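You operate a simulated robot arm through the tools that you are given. There is no shell and no other tool.

You are at the controls of a simulated two-armed robot. One attempt, no reset.

Task
Coat the two stubs in the coater at 10 nm with the table spinning.
Fine: shut the jar, pump on, inlet valve open, start at READY; leave jar, pump, spin, dial and inlet as they are.

It is judged by the outcome, as a careful person would: the job done as asked, and still so three seconds after it is handed in. It fails if anything else is knocked over, pushed out of place, dropped, spilled or broken.

Robot
Two 7-joint arms with fingered hands on one trunk that stands fixed in place. Base frame: the origin is at the foot of the trunk, x ahead of it, y to its left, z up. Lengths are in mm, angles in rad, forces in N, time in s.
The left shoulder is at [21, 208, 1512], the right one opposite. With the tool pointing down near the work surface each hand reaches from about 100 to 960 mm from the base axis, measured 20 degrees to its own side. Payload 5 kg a hand.
Tool frame (each hand has its own): the origin (TCP) lies between the finger pads and is the grasp point; the fingertips stand 48 mm ahead of it; z points along the fingers, y is the line along which they close. Largest opening 160 mm; the body of the gripper starts 56 mm behind the TCP. The gripper is a hand of 4 fingers: y runs from the thumb to the fingers, the wrist lies at [-26, -142, -252] in the tool frame, and closing takes about 1.5 s.
Orientation is that of the tool frame in the base frame, as [roll, pitch, yaw] about the fixed x, y, z axes, in that order (R = Rz(yaw) Ry(pitch) Rx(roll)). With the fingers straight down and the wrist toward the robot, the tool's x, y and z point along [0, 1, 0], [1, 0, 0] and [0, 0, -1] of the base frame.

Tools
- The arms move only by the tool nudge_tool. It takes "left_plan", "right_plan" or both (then of equal length, played together; a hand with none holds still); each is a list of rows, each a list of 7 numbers: the shift along the tool's x, y, z in units of 50 mm (1.0 is 50 mm), then the turn, a rotation vector about the tool's x, y, z in units of 4 degrees (1.0 is 4 degrees), then the closure in counts, from 0 (fully open) to 255 (shut). In form: [[dx, dy, dz, wx, wy, wz, fingers], ...]. A call has 1 to 20 rows; each row shifts and turns the commanded pose from where the row before left it, along the tool's axes as they then stand. A call with a number of a shift or a turn outside -1 to 1 is refused whole. Rows are played at 5 a second. More than 50 mm and 0.15 rad between two rows, or a gripper value outside its range, and nothing of the call is played. A pose out of reach is approached as far as the arm can. The call stops where the force on the tool passes 90 N (or 10 N more than at its start, if that is more) or the arm is blocked; 0.2 s more then pass. The fingers move at their own pace (about 108 mm/s each) and stop on an object; they squeeze with about 32 N. The grip force told is the motor's: it shows also when the fingers shut on nothing. Time passes only in rows, and 0.2 s behind the last, so rows that do not move let the fingers close. It gives the time, the measured TCP pose, the force on the tool (base axes), the opening and the grip force at its end, in the units of the frame above (readings bear some noise), with the torque about the TCP (base axes, N m) and any sound that the robot's microphone picked up.
- Cameras (640 x 400 px; columns grow to the right, rows downward): "scene" is now at [92.9, 13.5, 1692.3]; the picture's right is [0.15, -0.99, 0.00], its down [-0.64, -0.09, -0.76] and it looks along [0.75, 0.11, -0.65] (base axes); focal length 314 px, centre (320, 200). "left" rides on the left gripper at [-87, -133, -189] in its tool frame; the picture's right is [-0.83, -0.26, 0.49], its down [0.51, -0.71, 0.49] and it looks along [0.22, 0.66, 0.72] (tool axes); focal length 238 px, centre (320, 200). "right" rides on the right gripper at [87, -133, -189] in its tool frame; the picture's right is [-0.83, 0.26, -0.49], its down [-0.51, -0.71, 0.49] and it looks along [-0.22, 0.66, 0.72] (tool axes); focal length 238 px, centre (320, 200).
- camera(camera): a new picture of that camera. No time passes.
- move_column(by): slides the trunk up (or, below 0, down) by that many mm; the arms and the scene camera ride with it, the base frame stays. It gives what a move gives, with no picture.
- hand_shape(shape, hand): the hand has 4 fingers and takes this shape, open, in about a second: jaw (thumb against the fingers, like two jaws); tri (thumb and two fingers); tip (a fingertip pinch); poke (one finger out to press); point (the index stretched); flat (the hand flat); cup (the hand cupped); fist (a fist). The gripper value then closes the fingers along that shape, each until it touches; the sizes above hold for jaw. It gives what a move gives, with no picture.
- aim_head(pan, tilt): turns the head with the scene camera to pan (to the left, within 1.501 rad either way) and tilt (down, from -0.506 to 1.204), counted from straight ahead of the robot. It gives what a move gives.
- probe_pixels(camera, pixels): for up to 12 pixels [column, row] of the newest picture of that camera ("zoom" is the newest enlarged one), the place [x, y, z] in the base frame of the surface seen there, good to about 3 mm. No time passes.
- close_up(camera, box): a new picture of the part [left, top, right, bottom] of that camera's present view, enlarged. No time passes.
- finish_job(): hands the job in; it is judged then, once.

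Unless the task says otherwise, let go and move clear before handing in.

The tools are called after "Request:" as name(argument=value, ...) on one line, values as JSON. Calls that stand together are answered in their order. nudge_tool: Moves the arms, as the interface text tells. Its arguments: {"type":"object","properties":{"left_plan":{"type":"array"},"right_plan":{"type":"array"}},"required":[]} The other tools are called the same way: move_column (by) slides the trunk up or down; hand_shape (shape, hand) gives the hand a shape; aim_head (pan, tilt) turns the head that bears the scene camera; camera (camera) takes a picture; probe_pixels (camera, pixels) gives the place of the surface under pixels of a picture; close_up (camera, box) takes an enlarged picture of a part of a camera's view; finish_job () hands the job in.

At the start:

```text
time_s: 0.0
left_tcp_pos: [562.8, 403.0, 1368.7]
left_tcp_rot: [-3.141, 0.0, 1.571]
left_wrist_force: [-0.2, 0.5, -0.2]
left_torque: [-0.02, -0.02, -0.03]
left_gripper_width: 159.5
left_grip_force: 0.1
left_shape: jaw
right_tcp_pos: [715.0, -143.8, 1288.4]
right_tcp_rot: [-3.14, 0.001, 1.572]
right_wrist_force: [0.1, 0.7, -1.2]
right_torque: [0.01, -0.03, 0.04]
right_gripper_width: 159.6
right_grip_force: 0.0
right_shape: jaw
trunk travel left (down, up): [-514.0, 176.0]
head pan, tilt: [0.145, 0.709]
```

scene: 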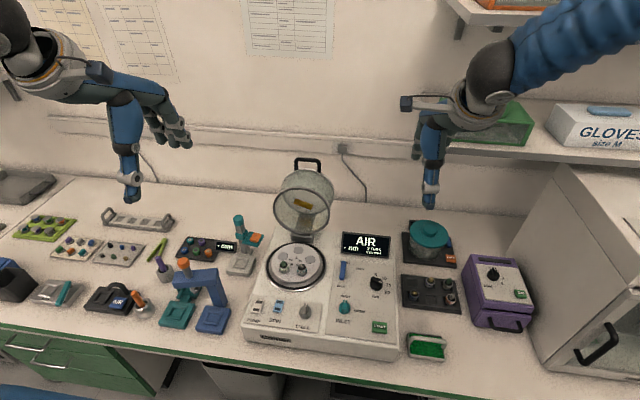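
right: 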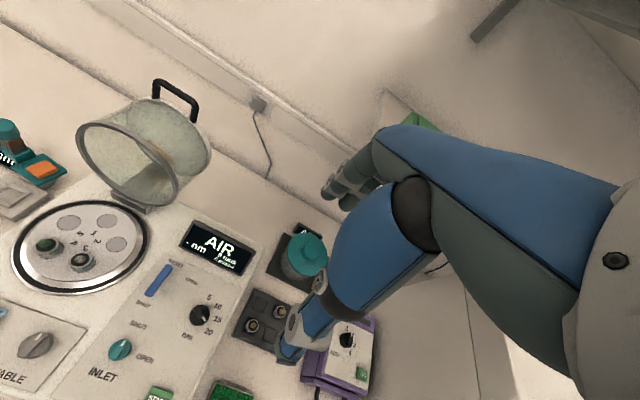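
left: 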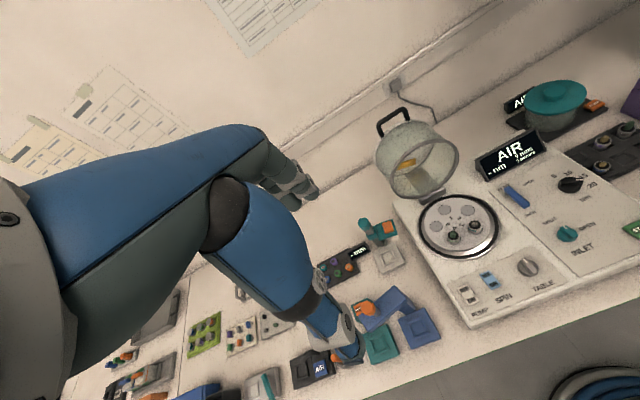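

The coater stands in the middle of the scene picture with its jar open (around 305,195), the panel at its right and switches at its front left. I'll enlarge the views to read the controls.

Request:
close_up(camera="scene", box=[230, 220, 410, 360])

Request:
close_up(camera="right", box=[60, 220, 280, 400])

Request:
close_up(camera="left", box=[370, 90, 640, 330])

Request:
close_up(camera="scene", box=[250, 140, 410, 300])

```text
2.86 times, centred on (320, 290) of scene
```

zoom: 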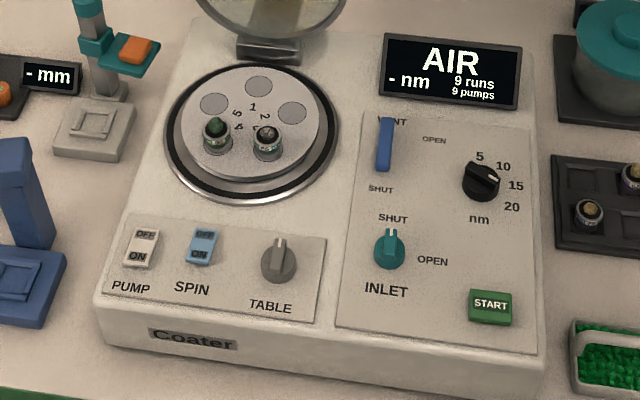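

```text
2.22 times, centred on (170, 310) of right
```

zoom: 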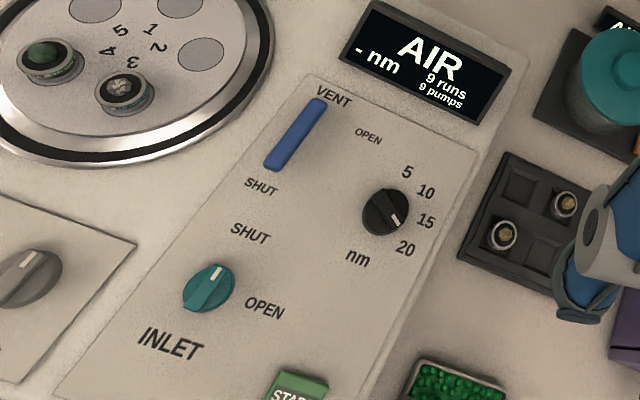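

```text
1.67 times, centred on (505, 210) of left
```

zoom: 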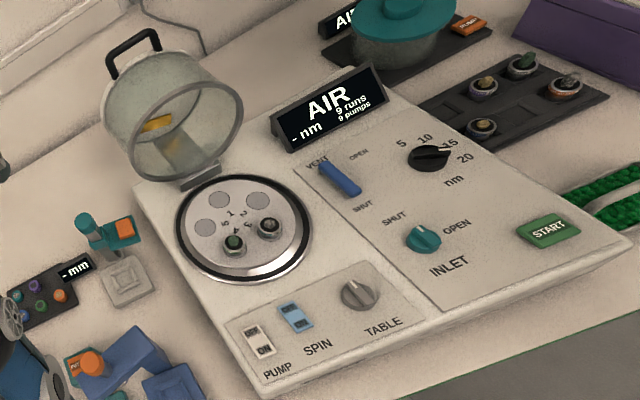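

```text
2.50 times, centred on (330, 220) of scene
```

zoom: 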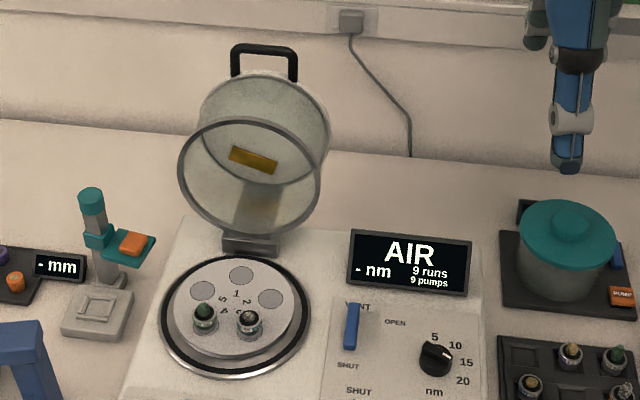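

The dial pointer looks near 15, the inlet points to SHUT, and pump/spin rockers are at the front left. I'll take a scene picture and probe the control positions.

Request:
close_up(camera="scene", box=[330, 250, 410, 340])

Request:
close_up(camera="scene", box=[240, 280, 330, 350])

Request:
probe_pixels(camera="scene", pixels=[[257, 306], [278, 307], [305, 311], [345, 307], [376, 283], [379, 327], [343, 264], [343, 278], [308, 160], [297, 165], [319, 165], [297, 264]])

Request:
probe_pixels(camera="scene", pixels=[[278, 205], [329, 215], [302, 235], [303, 175], [301, 240], [270, 270], [324, 265], [350, 320], [250, 340], [400, 350], [297, 290], [302, 247]])

```text
4.44 times, centred on (370, 295) of scene
```

zoom: 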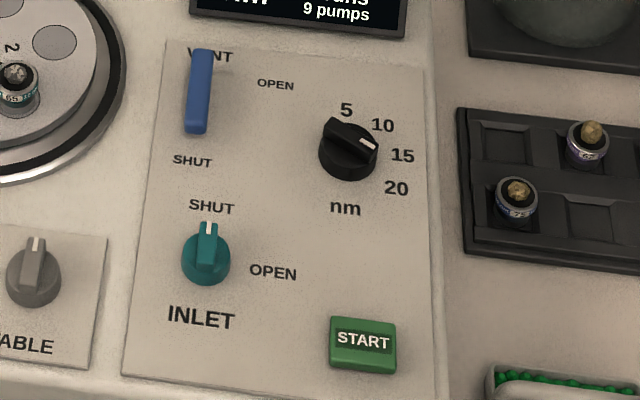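

```text
5.71 times, centred on (285, 315) of scene
```

zoom: 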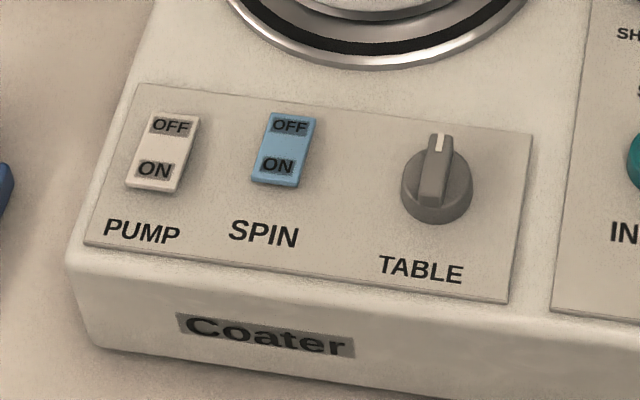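

```text
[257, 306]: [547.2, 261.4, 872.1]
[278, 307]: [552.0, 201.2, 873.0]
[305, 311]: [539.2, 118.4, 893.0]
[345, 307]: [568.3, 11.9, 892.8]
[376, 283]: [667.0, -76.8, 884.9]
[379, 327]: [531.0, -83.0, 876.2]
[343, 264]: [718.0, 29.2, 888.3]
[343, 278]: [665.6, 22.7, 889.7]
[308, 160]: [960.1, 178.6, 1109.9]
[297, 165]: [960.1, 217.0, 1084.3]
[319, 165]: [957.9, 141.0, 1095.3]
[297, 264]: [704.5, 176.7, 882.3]
```

```text
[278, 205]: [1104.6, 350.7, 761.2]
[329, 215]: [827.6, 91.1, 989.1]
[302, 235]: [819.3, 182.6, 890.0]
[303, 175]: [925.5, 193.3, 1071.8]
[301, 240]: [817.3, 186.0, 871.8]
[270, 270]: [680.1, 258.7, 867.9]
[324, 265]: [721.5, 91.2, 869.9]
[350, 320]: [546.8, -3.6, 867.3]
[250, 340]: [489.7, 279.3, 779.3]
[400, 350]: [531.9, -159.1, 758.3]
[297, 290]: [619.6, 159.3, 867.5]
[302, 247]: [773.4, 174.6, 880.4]
```

Control coordinates are known; the panel top is at z≈868. Now I'll look at the jar and its handle closely (290-325, 155-245).

Request:
close_up(camera="scene", box=[260, 145, 350, 255])

Request:
close_up(camera="right", box=[60, 60, 240, 220])

Request:
close_up(camera="left", box=[350, 90, 500, 270])

Request:
probe_pixels(camera="left", pixels=[[379, 128], [390, 114], [407, 111], [409, 122], [382, 133], [447, 135], [385, 178], [458, 170], [390, 190], [430, 143], [420, 198], [434, 192]])

Request:
probe_pixels(camera="right", pixels=[[155, 85], [175, 88], [195, 103], [194, 118], [154, 93], [86, 126], [210, 140], [180, 185], [130, 130], [148, 210], [110, 125], [175, 160]])

```text
3.64 times, centred on (305, 200) of scene
```

zoom: 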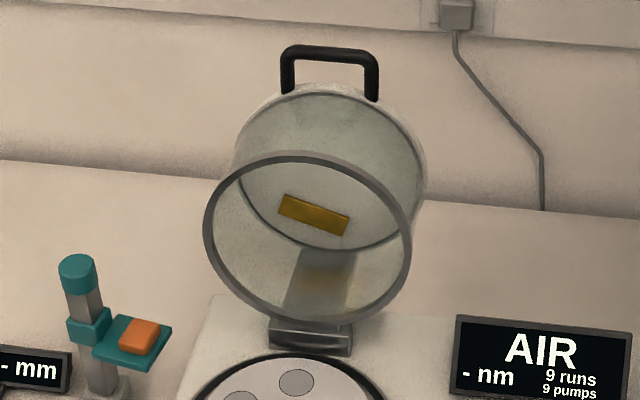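

```text
2.50 times, centred on (150, 140) of right
```

zoom: 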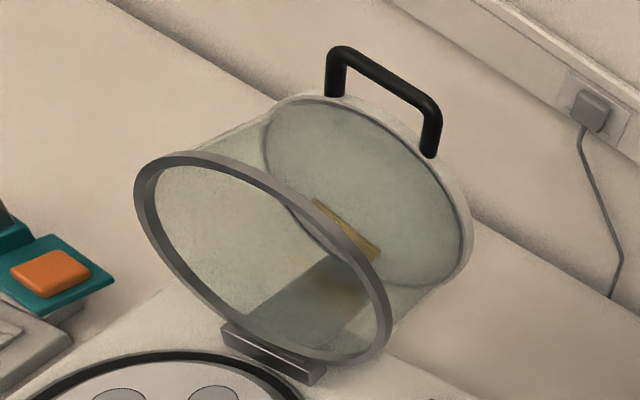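

```text
2.22 times, centred on (425, 180) of left
```

zoom: 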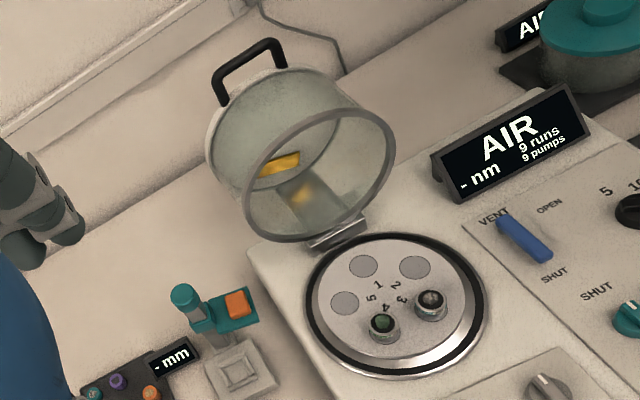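

```text
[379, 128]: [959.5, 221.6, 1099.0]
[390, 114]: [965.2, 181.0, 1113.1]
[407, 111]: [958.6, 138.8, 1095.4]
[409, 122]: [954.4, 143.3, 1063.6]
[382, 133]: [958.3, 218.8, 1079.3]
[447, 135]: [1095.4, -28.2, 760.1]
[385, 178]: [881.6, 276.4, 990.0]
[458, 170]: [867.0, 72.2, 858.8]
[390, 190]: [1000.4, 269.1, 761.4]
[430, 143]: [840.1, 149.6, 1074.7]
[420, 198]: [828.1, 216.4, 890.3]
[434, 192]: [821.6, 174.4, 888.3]
```

```text
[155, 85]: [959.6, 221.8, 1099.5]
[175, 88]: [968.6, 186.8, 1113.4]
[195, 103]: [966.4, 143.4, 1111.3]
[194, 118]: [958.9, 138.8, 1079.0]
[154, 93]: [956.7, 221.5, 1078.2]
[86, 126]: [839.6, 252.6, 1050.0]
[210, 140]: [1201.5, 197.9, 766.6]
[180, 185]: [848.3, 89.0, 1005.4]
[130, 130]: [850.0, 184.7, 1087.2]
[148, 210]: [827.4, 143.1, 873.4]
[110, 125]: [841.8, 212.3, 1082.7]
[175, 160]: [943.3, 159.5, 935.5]
```

The jar stands open with its handle bar running along y at about (962, 140–222, 1106), hinged near (830, 183, 885); the vent lever points to SHUT. I'll bring the left hand above the handle, stopping short, and look.

Request:
nudge_tool(left_plan=[[-0.4036, 0.7255, 0.307, 0, 0, 0, 60], [-0.4036, 0.7255, 0.307, 0, 0, 0, 60], [-0.4036, 0.7255, 0.307, 0, 0, 0, 60], [-0.4036, 0.7255, 0.307, 0, 0, 0, 60], [-0.4036, 0.7255, 0.307, 0, 0, 0, 60], [-0.4036, 0.7255, 0.307, 0, 0, 0, 60], [-0.4036, 0.7255, 0.307, 0, 0, 0, 60], [-0.4036, 0.7255, 0.307, 0, 0, 0, 60], [-0.4036, 0.7255, 0.307, 0, 0, 0, 60], [-0.4036, 0.7255, 0.307, 0, 0, 0, 60], [-0.4036, 0.7255, 0.307, 0, 0, 0, 60], [0, 0, 0, 0, 0, 0, 60]])

Request:
camera(camera="scene")

Request:
camera(camera="left")

Request:
camera(camera="right")

```text
time_s: 2.6
left_tcp_pos: [957.8, 184.9, 1202.7]
left_tcp_rot: [-3.141, 0.0, 1.571]
left_wrist_force: [-1.0, -0.1, 0.2]
left_torque: [0.0, -0.02, 0.0]
left_gripper_width: 122.6
left_grip_force: 0.1
left_shape: jaw
right_tcp_pos: [714.4, -143.2, 1289.6]
right_tcp_rot: [-3.141, 0.002, 1.57]
right_wrist_force: [-1.0, -0.2, 0.0]
right_torque: [-0.03, -0.06, 0.01]
right_gripper_width: 159.4
right_grip_force: 0.1
right_shape: jaw
trunk travel left (down, up): [-514.0, 176.0]
head pan, tilt: [0.145, 0.709]
```

```text
taken
```

scene: 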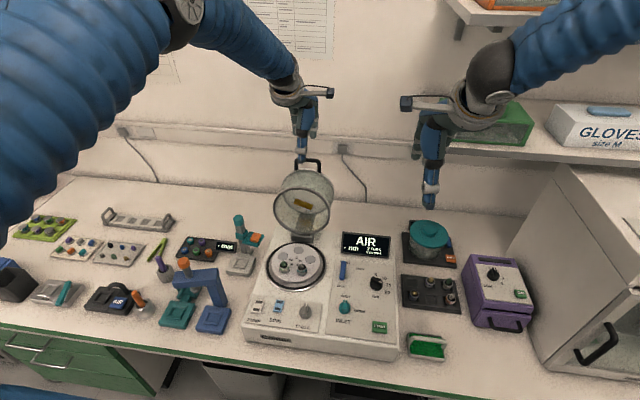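

```text
taken
```

left: 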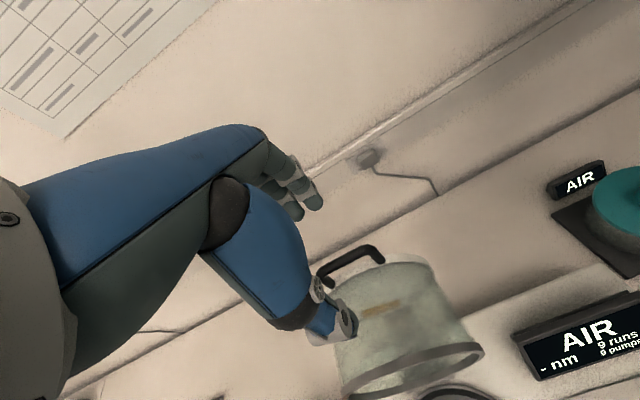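

```text
taken
```

right: 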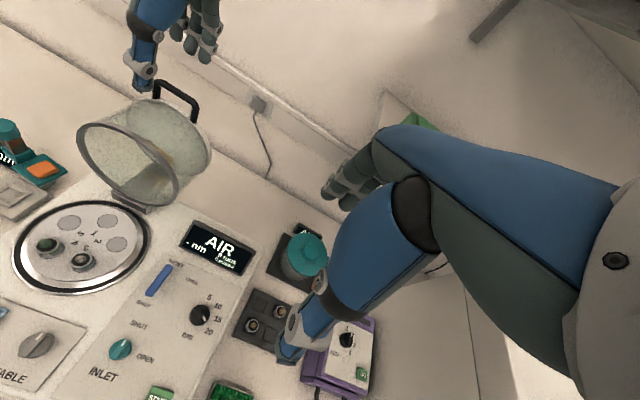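

The left hand is poised above the handle; thumb tip near (301,158) in the scene. I'll zoom in to check how wide the finger group is relative to the handle.

Request:
close_up(camera="scene", box=[260, 75, 350, 215])

Request:
close_up(camera="right", box=[90, 0, 260, 140])

Request:
probe_pixels(camera="right", pixels=[[145, 85], [190, 45], [207, 58], [145, 70], [158, 88], [194, 105]])

Request:
probe_pixels(camera="left", pixels=[[335, 325], [345, 322], [298, 208], [314, 202], [278, 180], [320, 277], [380, 253], [345, 255], [310, 190]])

```text
2.86 times, centred on (305, 145) of scene
```

zoom: 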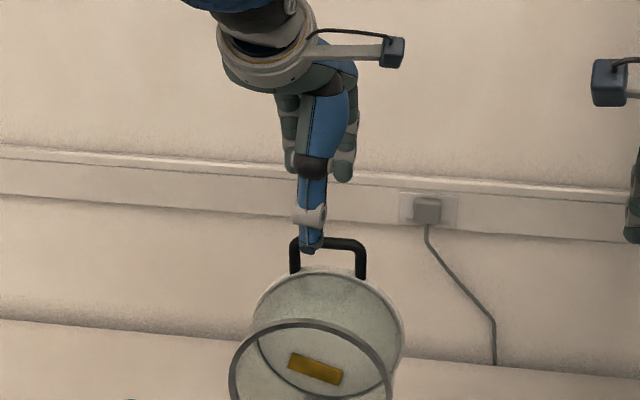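

```text
2.86 times, centred on (175, 70) of right
```

zoom: 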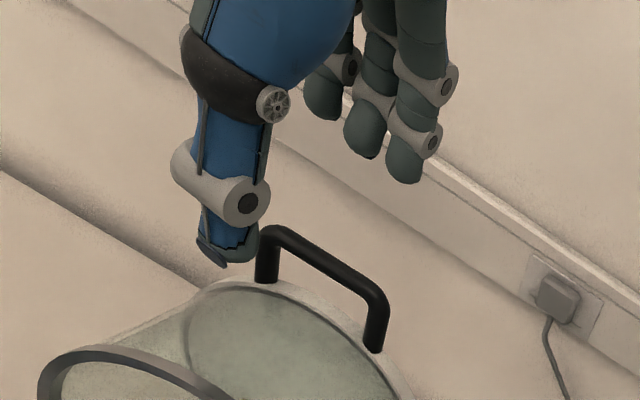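

```text
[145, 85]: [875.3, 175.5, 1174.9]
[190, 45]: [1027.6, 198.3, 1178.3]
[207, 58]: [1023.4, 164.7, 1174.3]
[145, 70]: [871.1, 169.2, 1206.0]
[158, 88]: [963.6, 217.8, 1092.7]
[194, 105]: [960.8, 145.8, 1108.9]
```

```text
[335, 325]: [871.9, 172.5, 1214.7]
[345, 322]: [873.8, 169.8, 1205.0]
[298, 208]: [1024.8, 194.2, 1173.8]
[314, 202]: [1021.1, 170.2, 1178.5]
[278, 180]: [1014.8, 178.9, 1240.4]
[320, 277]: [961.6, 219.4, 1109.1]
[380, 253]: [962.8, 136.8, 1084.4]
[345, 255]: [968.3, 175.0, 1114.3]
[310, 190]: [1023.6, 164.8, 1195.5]
```

The three fingers of the jaw together are wider than the handle's inner span (posts at y≈140 and 219). I'll try the tri shape (thumb and two fingers) so they fit between the posts as the jar swings.

Request:
hand_shape(hand="left", shape="tri")

Request:
close_up(camera="scene", box=[260, 75, 350, 215])

Request:
close_up(camera="right", box=[90, 0, 260, 140])

Request:
camera(camera="left")

```text
time_s: 3.5
left_tcp_pos: [958.6, 184.0, 1200.4]
left_tcp_rot: [3.141, 0.0, 1.57]
left_wrist_force: [-0.6, 0.4, -0.7]
left_torque: [0.0, 0.04, 0.01]
left_gripper_width: 159.8
left_grip_force: 0.0
left_shape: tri
right_tcp_pos: [716.5, -143.3, 1286.3]
right_tcp_rot: [-3.14, 0.0, 1.57]
right_wrist_force: [0.1, -0.5, -0.1]
right_torque: [0.03, -0.01, -0.01]
right_gripper_width: 159.2
right_grip_force: 0.1
right_shape: jaw
trunk travel left (down, up): [-514.0, 176.0]
head pan, tilt: [0.145, 0.709]
```

```text
2.86 times, centred on (305, 145) of scene
```

zoom: 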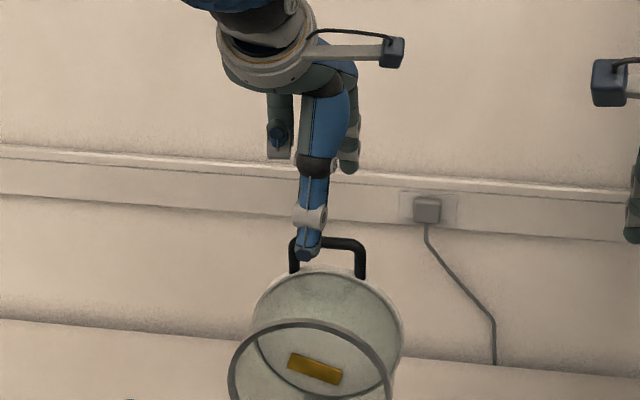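

```text
2.86 times, centred on (175, 70) of right
```

zoom: 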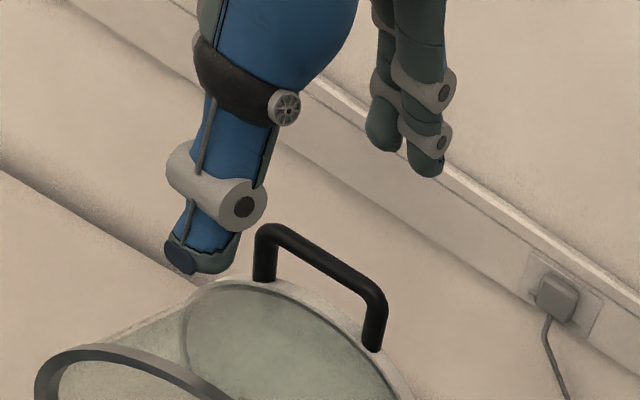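

```text
taken
```

left: 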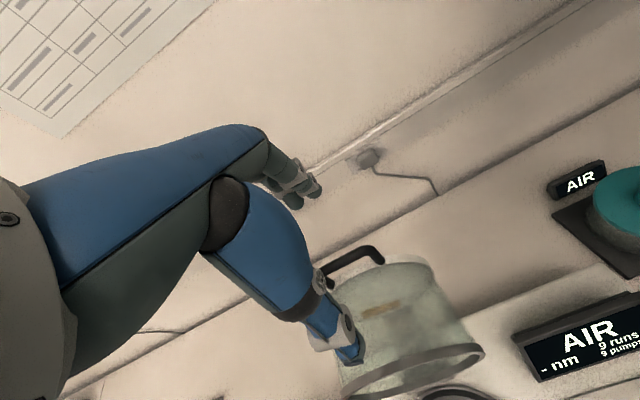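

Tri leaves two fingers (about y 165–190) that fit between the posts. I'll narrow the opening and lower toward the bar, then look again.

Request:
nudge_tool(left_plan=[[0, 0, 0, 0, 0, 0, 150], [0, 0, 0, 0, 0, 0, 150], [0, 0, 0, 0, 0, 0, 150], [0, 0.1, 0.3, 0, 0, 0, 150], [0, 0, 0.35, 0, 0, 0, 150], [0, 0, 0.35, 0, 0, 0, 150], [0, 0, 0, 0, 0, 0, 150]])

Request:
close_up(camera="scene", box=[260, 105, 350, 245])

Request:
close_up(camera="right", box=[90, 0, 260, 140])

Request:
camera(camera="left")

```text
time_s: 5.1
left_tcp_pos: [964.5, 181.8, 1150.7]
left_tcp_rot: [-3.141, 0.0, 1.57]
left_wrist_force: [0.7, 0.8, 0.7]
left_torque: [0.0, -0.02, 0.02]
left_gripper_width: 66.6
left_grip_force: 0.0
left_shape: tri
right_tcp_pos: [715.8, -142.4, 1289.2]
right_tcp_rot: [-3.141, 0.001, 1.57]
right_wrist_force: [-0.4, 0.2, 0.6]
right_torque: [0.0, -0.01, 0.0]
right_gripper_width: 159.7
right_grip_force: 0.1
right_shape: jaw
trunk travel left (down, up): [-514.0, 176.0]
head pan, tilt: [0.145, 0.709]
```

```text
2.86 times, centred on (305, 175) of scene
```

zoom: 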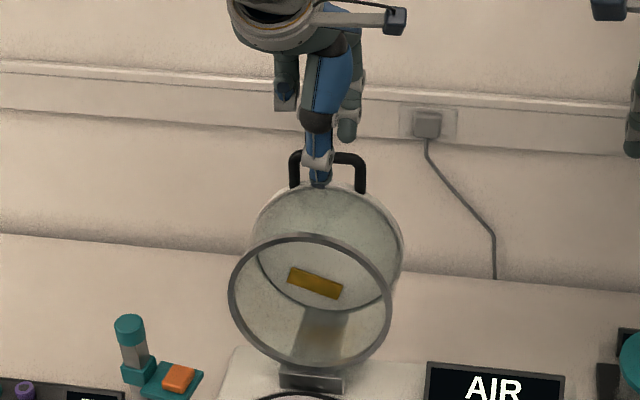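

```text
2.86 times, centred on (175, 70) of right
```

zoom: 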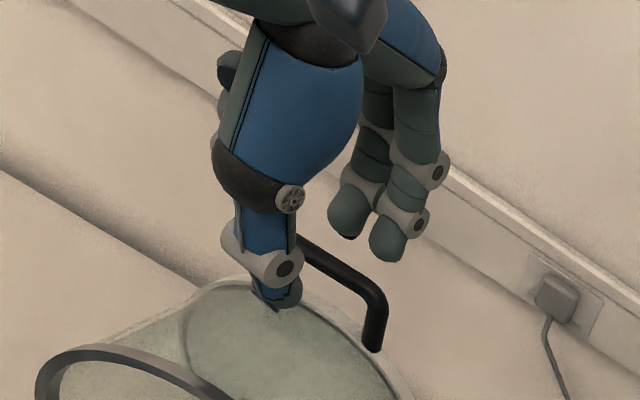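

```text
taken
```

left: 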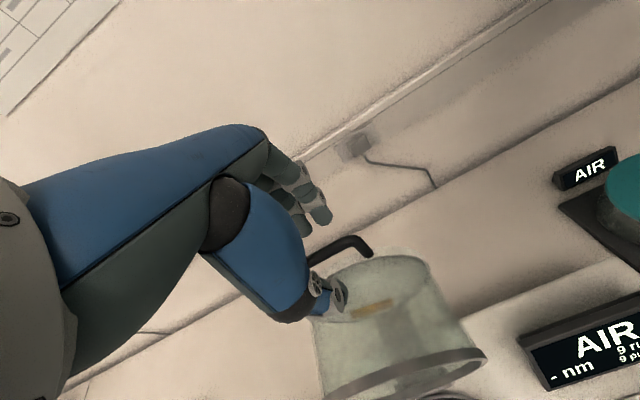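

Thumb is on the near side of the bar and seems to reach lower than the fingers. I'll probe the tips.

Request:
probe_pixels(camera="right", pixels=[[164, 104], [162, 92], [192, 88], [183, 80], [200, 78], [188, 110]])

Request:
camera(camera="scene")

Request:
probe_pixels(camera="scene", pixels=[[305, 177], [304, 172], [314, 161], [297, 166], [318, 166], [308, 182]])

```text
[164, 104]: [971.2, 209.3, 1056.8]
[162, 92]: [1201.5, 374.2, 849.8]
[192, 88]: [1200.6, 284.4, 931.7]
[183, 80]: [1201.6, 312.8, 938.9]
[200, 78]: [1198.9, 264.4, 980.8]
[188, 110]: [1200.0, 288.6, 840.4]
```

```text
taken
```

scene: 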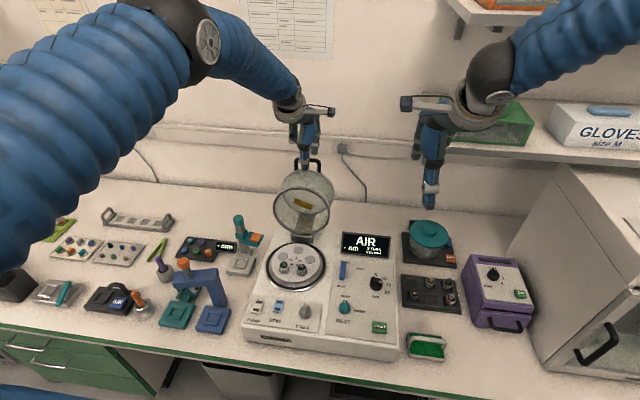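

```text
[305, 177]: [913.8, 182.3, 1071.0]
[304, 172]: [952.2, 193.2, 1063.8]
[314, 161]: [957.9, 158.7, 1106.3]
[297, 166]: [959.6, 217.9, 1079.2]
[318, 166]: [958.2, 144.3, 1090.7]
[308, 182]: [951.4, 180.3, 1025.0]
```

I'll probe exactly at the thumb tip (305,169) and surroundings with fresh pictures.

Request:
probe_pixels(camera="scene", pixels=[[305, 169], [305, 167], [305, 165], [304, 160], [304, 155], [307, 171], [314, 150]])

Request:
camera(camera="right")

Request:
probe_pixels(camera="right", pixels=[[164, 103], [162, 98], [192, 88], [183, 80], [200, 78], [188, 110]])

```text
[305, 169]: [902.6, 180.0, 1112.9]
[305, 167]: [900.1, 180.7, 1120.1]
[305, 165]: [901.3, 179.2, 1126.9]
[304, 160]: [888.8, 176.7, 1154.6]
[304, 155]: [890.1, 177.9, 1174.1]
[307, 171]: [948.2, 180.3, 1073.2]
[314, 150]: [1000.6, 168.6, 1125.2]
```

```text
taken
```

right: 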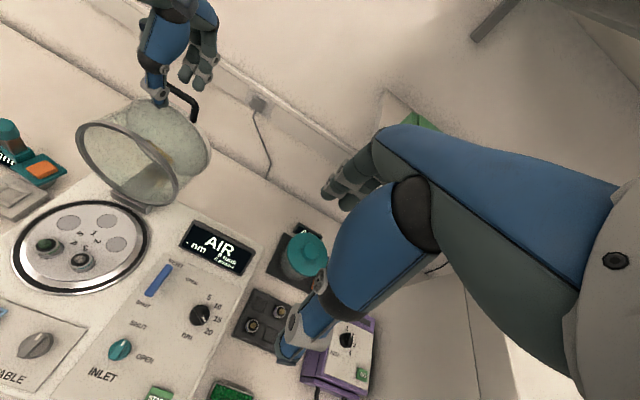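

```text
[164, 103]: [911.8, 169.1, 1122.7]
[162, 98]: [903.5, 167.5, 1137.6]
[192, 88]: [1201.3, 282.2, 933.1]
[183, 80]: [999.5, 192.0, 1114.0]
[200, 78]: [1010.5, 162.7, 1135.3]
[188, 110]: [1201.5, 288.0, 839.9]
```

Tips sit about 42 mm below the TCP and the jar wall is at z≈1073, so I can lower 20 mm and close to a loose cage around the bar (bar at z≈1106).

Request:
nudge_tool(left_plan=[[0, -0.04, 0.2, 0, 0, 0, 150], [0, 0, 0.2, 0, 0, 0, 150], [0, 0, 0, 0, 0, 0, 185], [0, 0, 0, 0, 0, 0, 213], [0, 0, 0, 0, 0, 0, 213], [0, 0, 0, 0, 0, 0, 213]])

Request:
close_up(camera="scene", box=[260, 105, 350, 245])

Request:
close_up(camera="right", box=[90, 20, 260, 160])

Request:
close_up(camera="left", box=[220, 160, 440, 340])

```text
time_s: 6.5
left_tcp_pos: [962.7, 180.7, 1131.1]
left_tcp_rot: [3.14, -0.001, 1.57]
left_wrist_force: [-0.2, -0.1, -0.1]
left_torque: [0.02, -0.01, -0.03]
left_gripper_width: 26.7
left_grip_force: 0.0
left_shape: tri
right_tcp_pos: [715.8, -144.0, 1289.2]
right_tcp_rot: [3.141, -0.001, 1.57]
right_wrist_force: [-0.2, -0.9, 0.4]
right_torque: [-0.03, -0.01, -0.02]
right_gripper_width: 159.8
right_grip_force: 0.0
right_shape: jaw
trunk travel left (down, up): [-514.0, 176.0]
head pan, tilt: [0.145, 0.709]
```

```text
2.86 times, centred on (305, 175) of scene
```

zoom: 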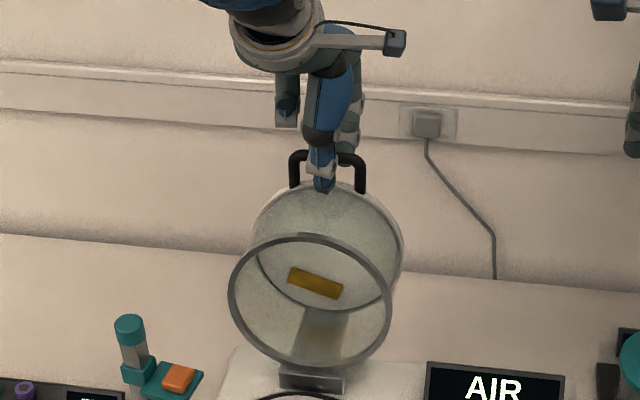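

```text
2.86 times, centred on (175, 90) of right
```

zoom: 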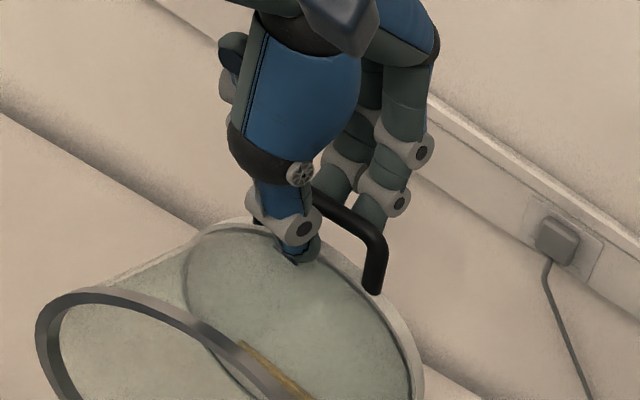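

```text
2.22 times, centred on (330, 250) of left
```

zoom: 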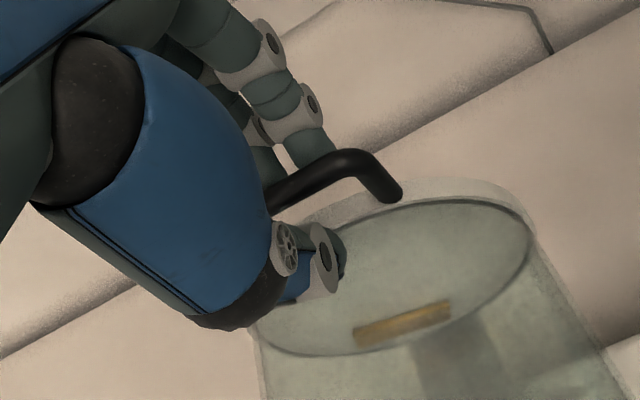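

The bar is caged between thumb and two fingers with no force. I'll start pulling along the arc (upward and toward the robot), a short first stretch.

Request:
nudge_tool(left_plan=[[0, -0.2, -0.1, 0, 0, 0, 213], [0, -0.3, -0.16, 0, 0, 0, 213], [0, -0.3, -0.14, 0, 0, 0, 213], [0, -0.3, -0.12, 0, 0, 0, 213]])

Request:
camera(camera="scene")

Request:
close_up(camera="right", box=[60, 0, 260, 160])

```text
time_s: 7.5
left_tcp_pos: [909.0, 181.6, 1157.6]
left_tcp_rot: [-3.141, -0.001, 1.571]
left_wrist_force: [1.2, 0.1, 1.1]
left_torque: [0.01, -0.03, 0.02]
left_gripper_width: 26.9
left_grip_force: 0.1
left_shape: tri
right_tcp_pos: [715.9, -142.5, 1288.6]
right_tcp_rot: [3.141, 0.0, 1.569]
right_wrist_force: [-0.1, -0.8, 0.2]
right_torque: [0.02, -0.03, 0.0]
right_gripper_width: 159.6
right_grip_force: 0.0
right_shape: jaw
trunk travel left (down, up): [-514.0, 176.0]
head pan, tilt: [0.145, 0.709]
```

```text
taken
```

scene: 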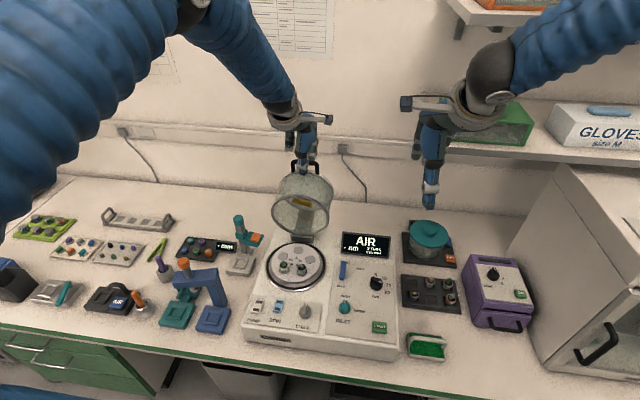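

```text
2.50 times, centred on (160, 80) of right
```

zoom: 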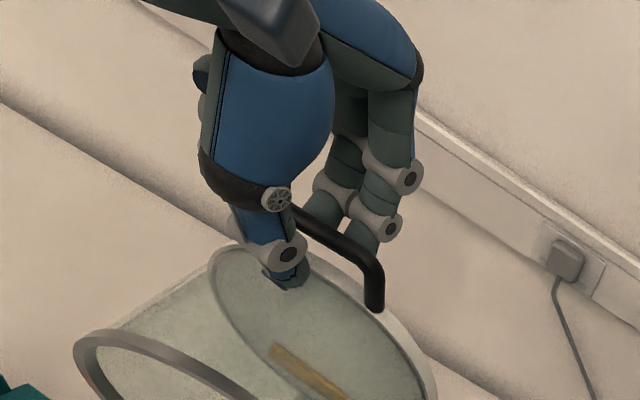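

The jar swings freely with barely any force. I'll probe the handle to fit the arc, before going on.

Request:
probe_pixels(camera="scene", pixels=[[292, 165], [292, 170], [318, 162], [318, 168], [303, 208], [277, 210], [329, 217], [301, 237]])

Request:
close_up(camera="scene", box=[260, 135, 350, 255])

Request:
camera(camera="right")

Request:
probe_pixels(camera="right", pixels=[[184, 93], [174, 82], [183, 99], [184, 105]])

```text
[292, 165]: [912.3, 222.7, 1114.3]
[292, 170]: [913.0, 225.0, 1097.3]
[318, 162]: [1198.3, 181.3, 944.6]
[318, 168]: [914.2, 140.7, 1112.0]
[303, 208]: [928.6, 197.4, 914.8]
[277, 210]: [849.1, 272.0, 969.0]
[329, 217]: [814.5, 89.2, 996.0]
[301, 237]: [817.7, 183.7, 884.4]
```

```text
3.33 times, centred on (305, 195) of scene
```

zoom: 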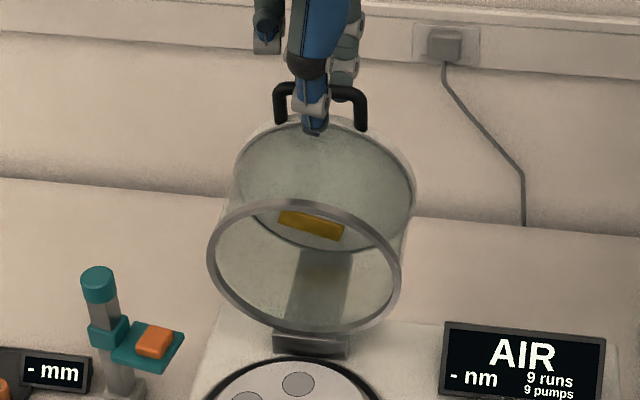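

```text
taken
```

right: 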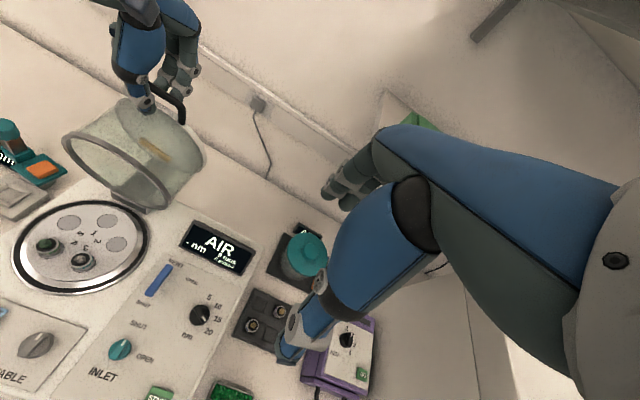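

```text
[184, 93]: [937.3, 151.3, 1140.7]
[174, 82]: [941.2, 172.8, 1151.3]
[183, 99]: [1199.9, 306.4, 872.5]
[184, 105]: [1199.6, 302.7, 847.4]
```

The handle bar is now near (916, 181, 1129) and the motion agrees with a hinge at about (820, 884). I'll continue along the arc while tilting the hand forward with it.

Request:
nudge_tool(left_plan=[[0, -0.278, -0.086, -0.5, 0, 0, 213], [0, -0.278, -0.086, -0.5, 0, 0, 213], [0, -0.283, -0.078, -0.5, 0, 0, 213], [0, -0.283, -0.078, -0.5, 0, 0, 213], [0, -0.285, -0.068, -0.5, 0, 0, 213], [0, -0.285, -0.068, -0.5, 0, 0, 213]])

Request:
camera(camera="scene")

Request:
close_up(camera="right", box=[40, 0, 240, 160])

```text
time_s: 8.9
left_tcp_pos: [823.4, 180.2, 1172.0]
left_tcp_rot: [2.931, 0.001, 1.572]
left_wrist_force: [0.1, -0.4, 0.2]
left_torque: [0.02, -0.01, 0.03]
left_gripper_width: 26.7
left_grip_force: 0.1
left_shape: tri
right_tcp_pos: [715.6, -143.9, 1289.3]
right_tcp_rot: [-3.142, 0.0, 1.571]
right_wrist_force: [-0.6, -0.5, 1.0]
right_torque: [-0.01, -0.03, 0.0]
right_gripper_width: 159.7
right_grip_force: 0.1
right_shape: jaw
trunk travel left (down, up): [-514.0, 176.0]
head pan, tilt: [0.145, 0.709]
```

```text
taken
```

scene: 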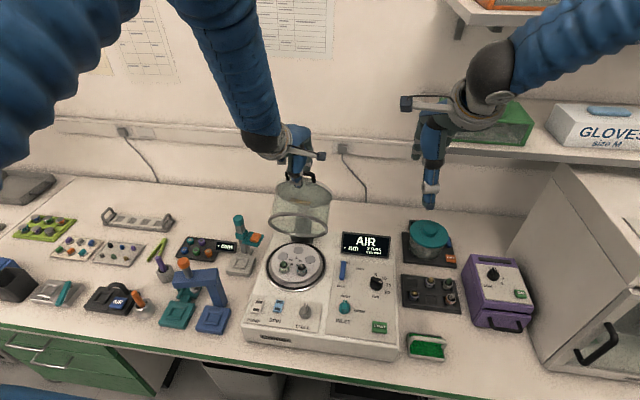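

```text
2.50 times, centred on (140, 80) of right
```

zoom: 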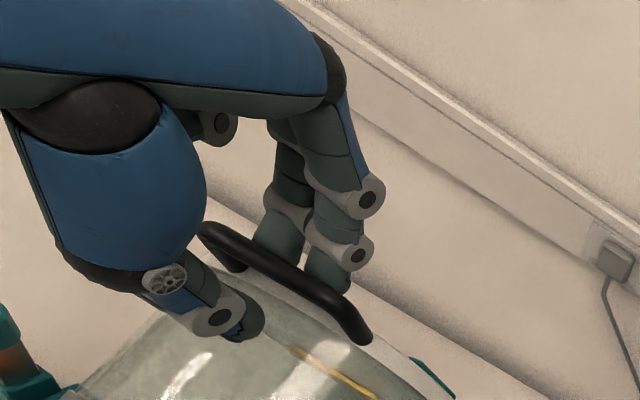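

The bar stays in the cage with no load. Checking the handle's location from the right camera and scene before the next stretch.

Request:
camera(camera="right")

Request:
probe_pixels(camera="right", pixels=[[140, 83], [130, 76], [150, 95], [108, 62], [153, 105], [155, 100]])

Request:
close_up(camera="scene", box=[250, 140, 350, 260])

Request:
probe_pixels(camera="scene", pixels=[[314, 182], [320, 184], [327, 187], [285, 180], [300, 243], [298, 238]])

```text
taken
```

right: 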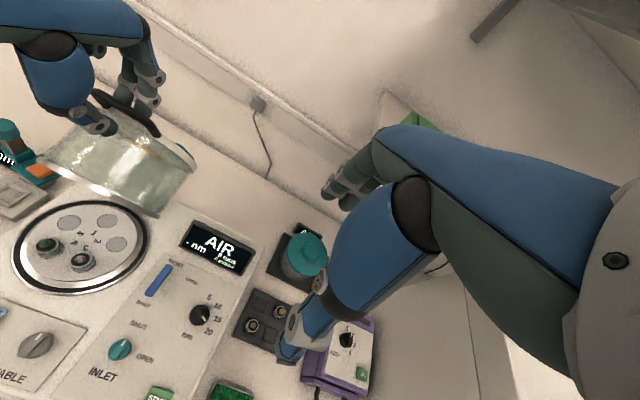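

```text
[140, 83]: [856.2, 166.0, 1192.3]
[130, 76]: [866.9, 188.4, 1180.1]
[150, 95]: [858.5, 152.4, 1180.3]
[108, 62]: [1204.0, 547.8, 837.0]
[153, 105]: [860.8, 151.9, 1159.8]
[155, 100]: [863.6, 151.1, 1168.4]
```

```text
3.33 times, centred on (300, 200) of scene
```

zoom: 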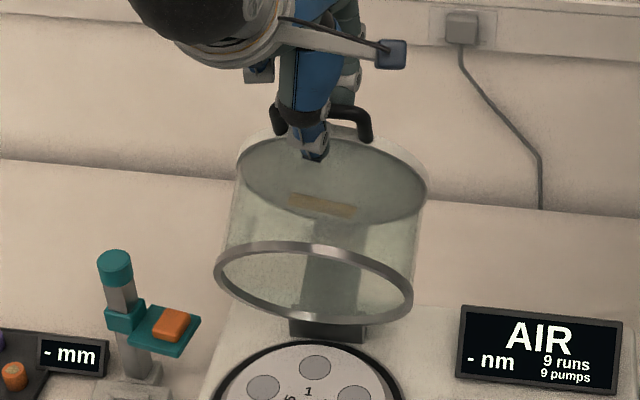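

```text
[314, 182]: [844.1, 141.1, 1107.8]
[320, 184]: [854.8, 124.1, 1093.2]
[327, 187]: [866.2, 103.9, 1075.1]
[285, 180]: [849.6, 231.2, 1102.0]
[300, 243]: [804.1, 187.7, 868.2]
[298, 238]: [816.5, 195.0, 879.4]
```

Handle end is at about (314,180) in the scene, consistent with the plan. Continuing past top dead centre.

Request:
nudge_tool(left_plan=[[0, -0.288, -0.059, -0.5, 0, 0, 213], [0, -0.288, -0.059, -0.5, 0, 0, 213], [0, -0.289, -0.048, -0.5, 0, 0, 213], [0, -0.289, -0.048, -0.5, 0, 0, 213], [0, -0.291, -0.041, -0.5, 0, 0, 213], [0, -0.291, -0.041, -0.5, 0, 0, 213], [0, -0.292, -0.03, -0.5, 0, 0, 213], [0, -0.292, -0.03, -0.5, 0, 0, 213]])

Request:
camera(camera="scene")

Request:
camera(camera="right")

Request:
close_up(camera="scene", box=[240, 140, 350, 270])

```text
time_s: 10.7
left_tcp_pos: [708.7, 180.7, 1153.4]
left_tcp_rot: [2.649, 0.001, 1.57]
left_wrist_force: [0.6, 0.5, -0.2]
left_torque: [-0.03, -0.01, -0.01]
left_gripper_width: 26.7
left_grip_force: 0.0
left_shape: tri
right_tcp_pos: [716.5, -142.7, 1289.8]
right_tcp_rot: [-3.14, -0.001, 1.57]
right_wrist_force: [-0.5, 0.0, 0.4]
right_torque: [-0.05, 0.0, 0.0]
right_gripper_width: 159.7
right_grip_force: 0.0
right_shape: jaw
trunk travel left (down, up): [-514.0, 176.0]
head pan, tilt: [0.145, 0.709]
```

```text
taken
```

scene: 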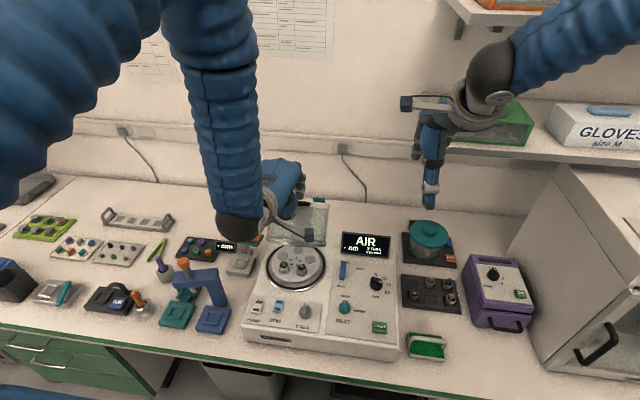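

```text
taken
```

right: 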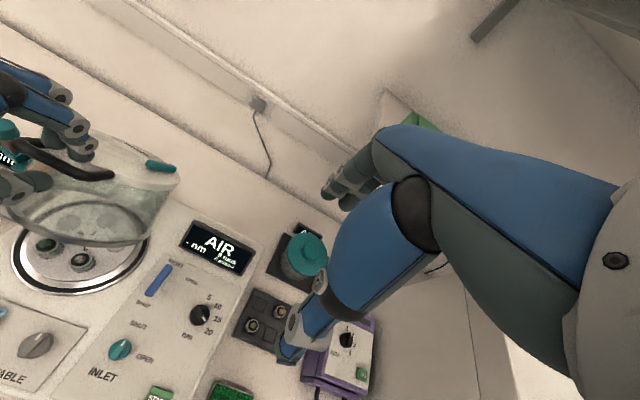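

```text
3.08 times, centred on (295, 205) of scene
```

zoom: 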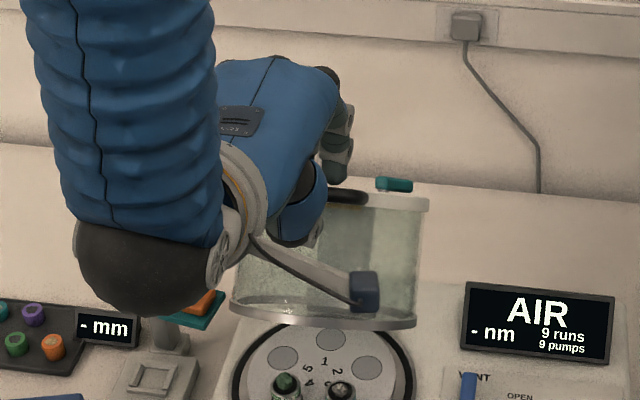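

The jar is past upright and still gently held (force <1 N). Continuing down the arc.

Request:
nudge_tool(left_plan=[[0, -0.294, -0.019, -0.5, 0, 0, 213], [0, -0.294, -0.019, -0.5, 0, 0, 213], [0, -0.293, -0.011, -0.5, 0, 0, 213], [0, -0.293, -0.011, -0.5, 0, 0, 213], [0, -0.294, -0.001, -0.5, 0, 0, 213], [0, -0.294, -0.001, -0.5, 0, 0, 213]])

Request:
camera(camera="scene")

Request:
camera(camera="right")

Request:
camera(camera="left")

```text
time_s: 12.1
left_tcp_pos: [633.0, 178.9, 1105.9]
left_tcp_rot: [2.444, 0.0, 1.569]
left_wrist_force: [0.7, 0.6, -1.5]
left_torque: [0.02, 0.09, 0.0]
left_gripper_width: 26.4
left_grip_force: 0.1
left_shape: tri
right_tcp_pos: [716.6, -142.9, 1288.3]
right_tcp_rot: [-3.141, -0.001, 1.571]
right_wrist_force: [0.0, -1.0, 0.2]
right_torque: [0.02, -0.04, -0.02]
right_gripper_width: 159.8
right_grip_force: 0.1
right_shape: jaw
trunk travel left (down, up): [-514.0, 176.0]
head pan, tilt: [0.145, 0.709]
```

```text
taken
```

scene: 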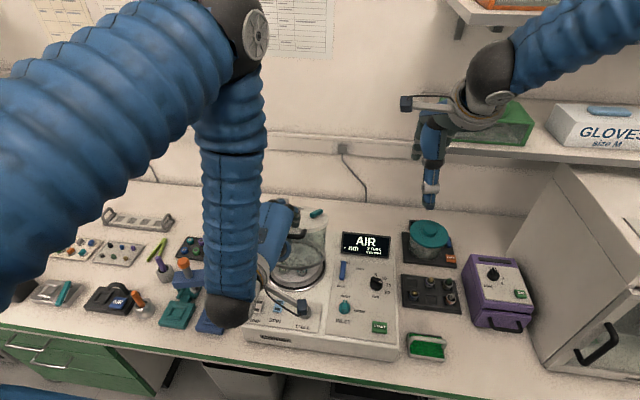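

```text
taken
```

right: 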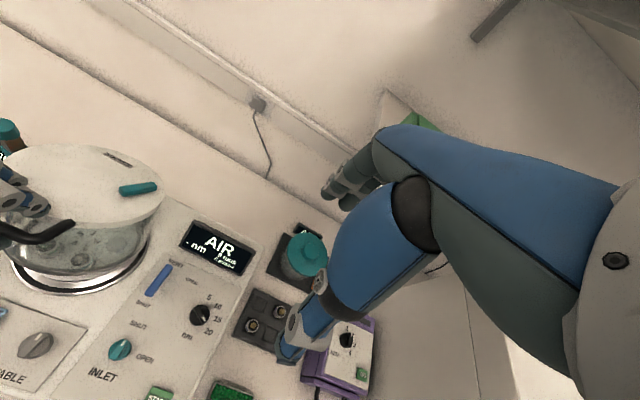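

```text
taken
```

left: 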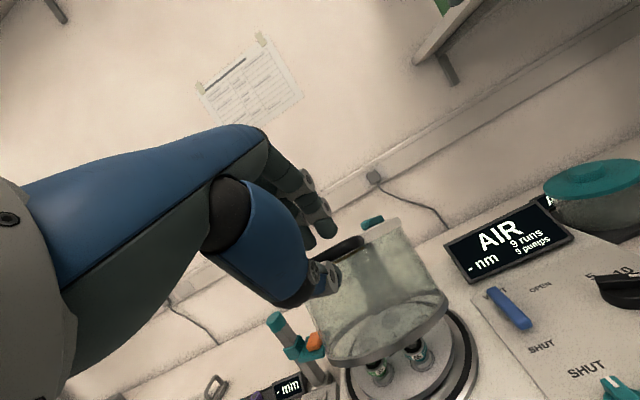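

Held on the thumb with ~1.5 N; still about 28° to go. Continuing.

Request:
nudge_tool(left_plan=[[0, -0.294, 0.008, -0.5, 0, 0, 213], [0, -0.294, 0.008, -0.5, 0, 0, 213], [0, -0.293, 0.018, -0.5, 0, 0, 213], [0, -0.293, 0.018, -0.5, 0, 0, 213], [0, -0.293, 0.027, -0.5, 0, 0, 213]])

Request:
camera(camera="right")

Request:
camera(camera="left")

Request:
camera(camera="scene")

```text
time_s: 13.3
left_tcp_pos: [585.4, 180.9, 1052.5]
left_tcp_rot: [2.269, 0.001, 1.569]
left_wrist_force: [0.1, -0.8, -0.8]
left_torque: [-0.07, 0.12, -0.05]
left_gripper_width: 26.5
left_grip_force: 0.2
left_shape: tri
right_tcp_pos: [716.0, -143.5, 1289.3]
right_tcp_rot: [-3.141, 0.001, 1.571]
right_wrist_force: [0.4, -0.2, 0.4]
right_torque: [0.0, -0.01, -0.02]
right_gripper_width: 159.6
right_grip_force: 0.1
right_shape: jaw
trunk travel left (down, up): [-514.0, 176.0]
head pan, tilt: [0.145, 0.709]
```

```text
taken
```

right: 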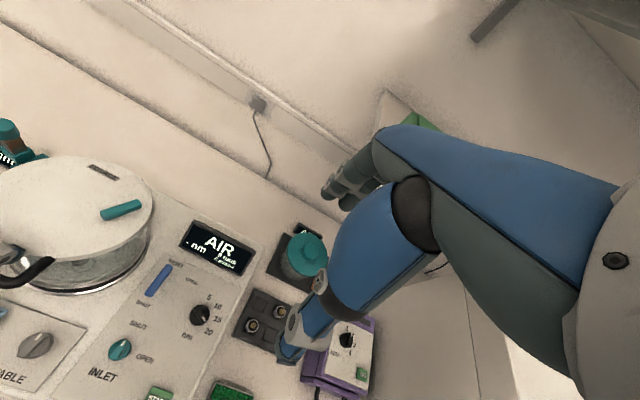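

```text
taken
```

left: 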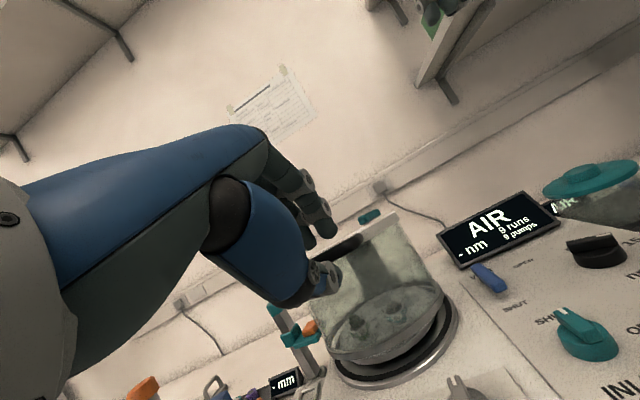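

```text
taken
```

scene: 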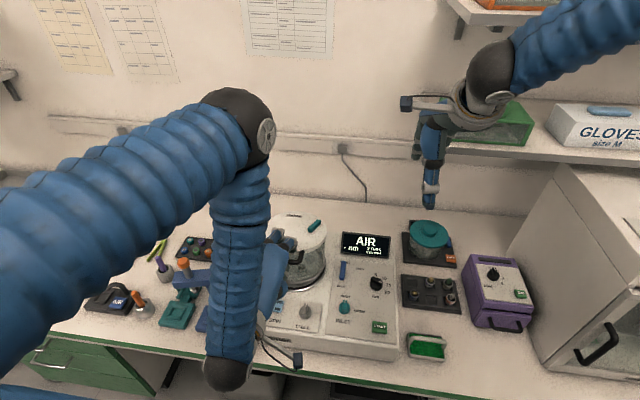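

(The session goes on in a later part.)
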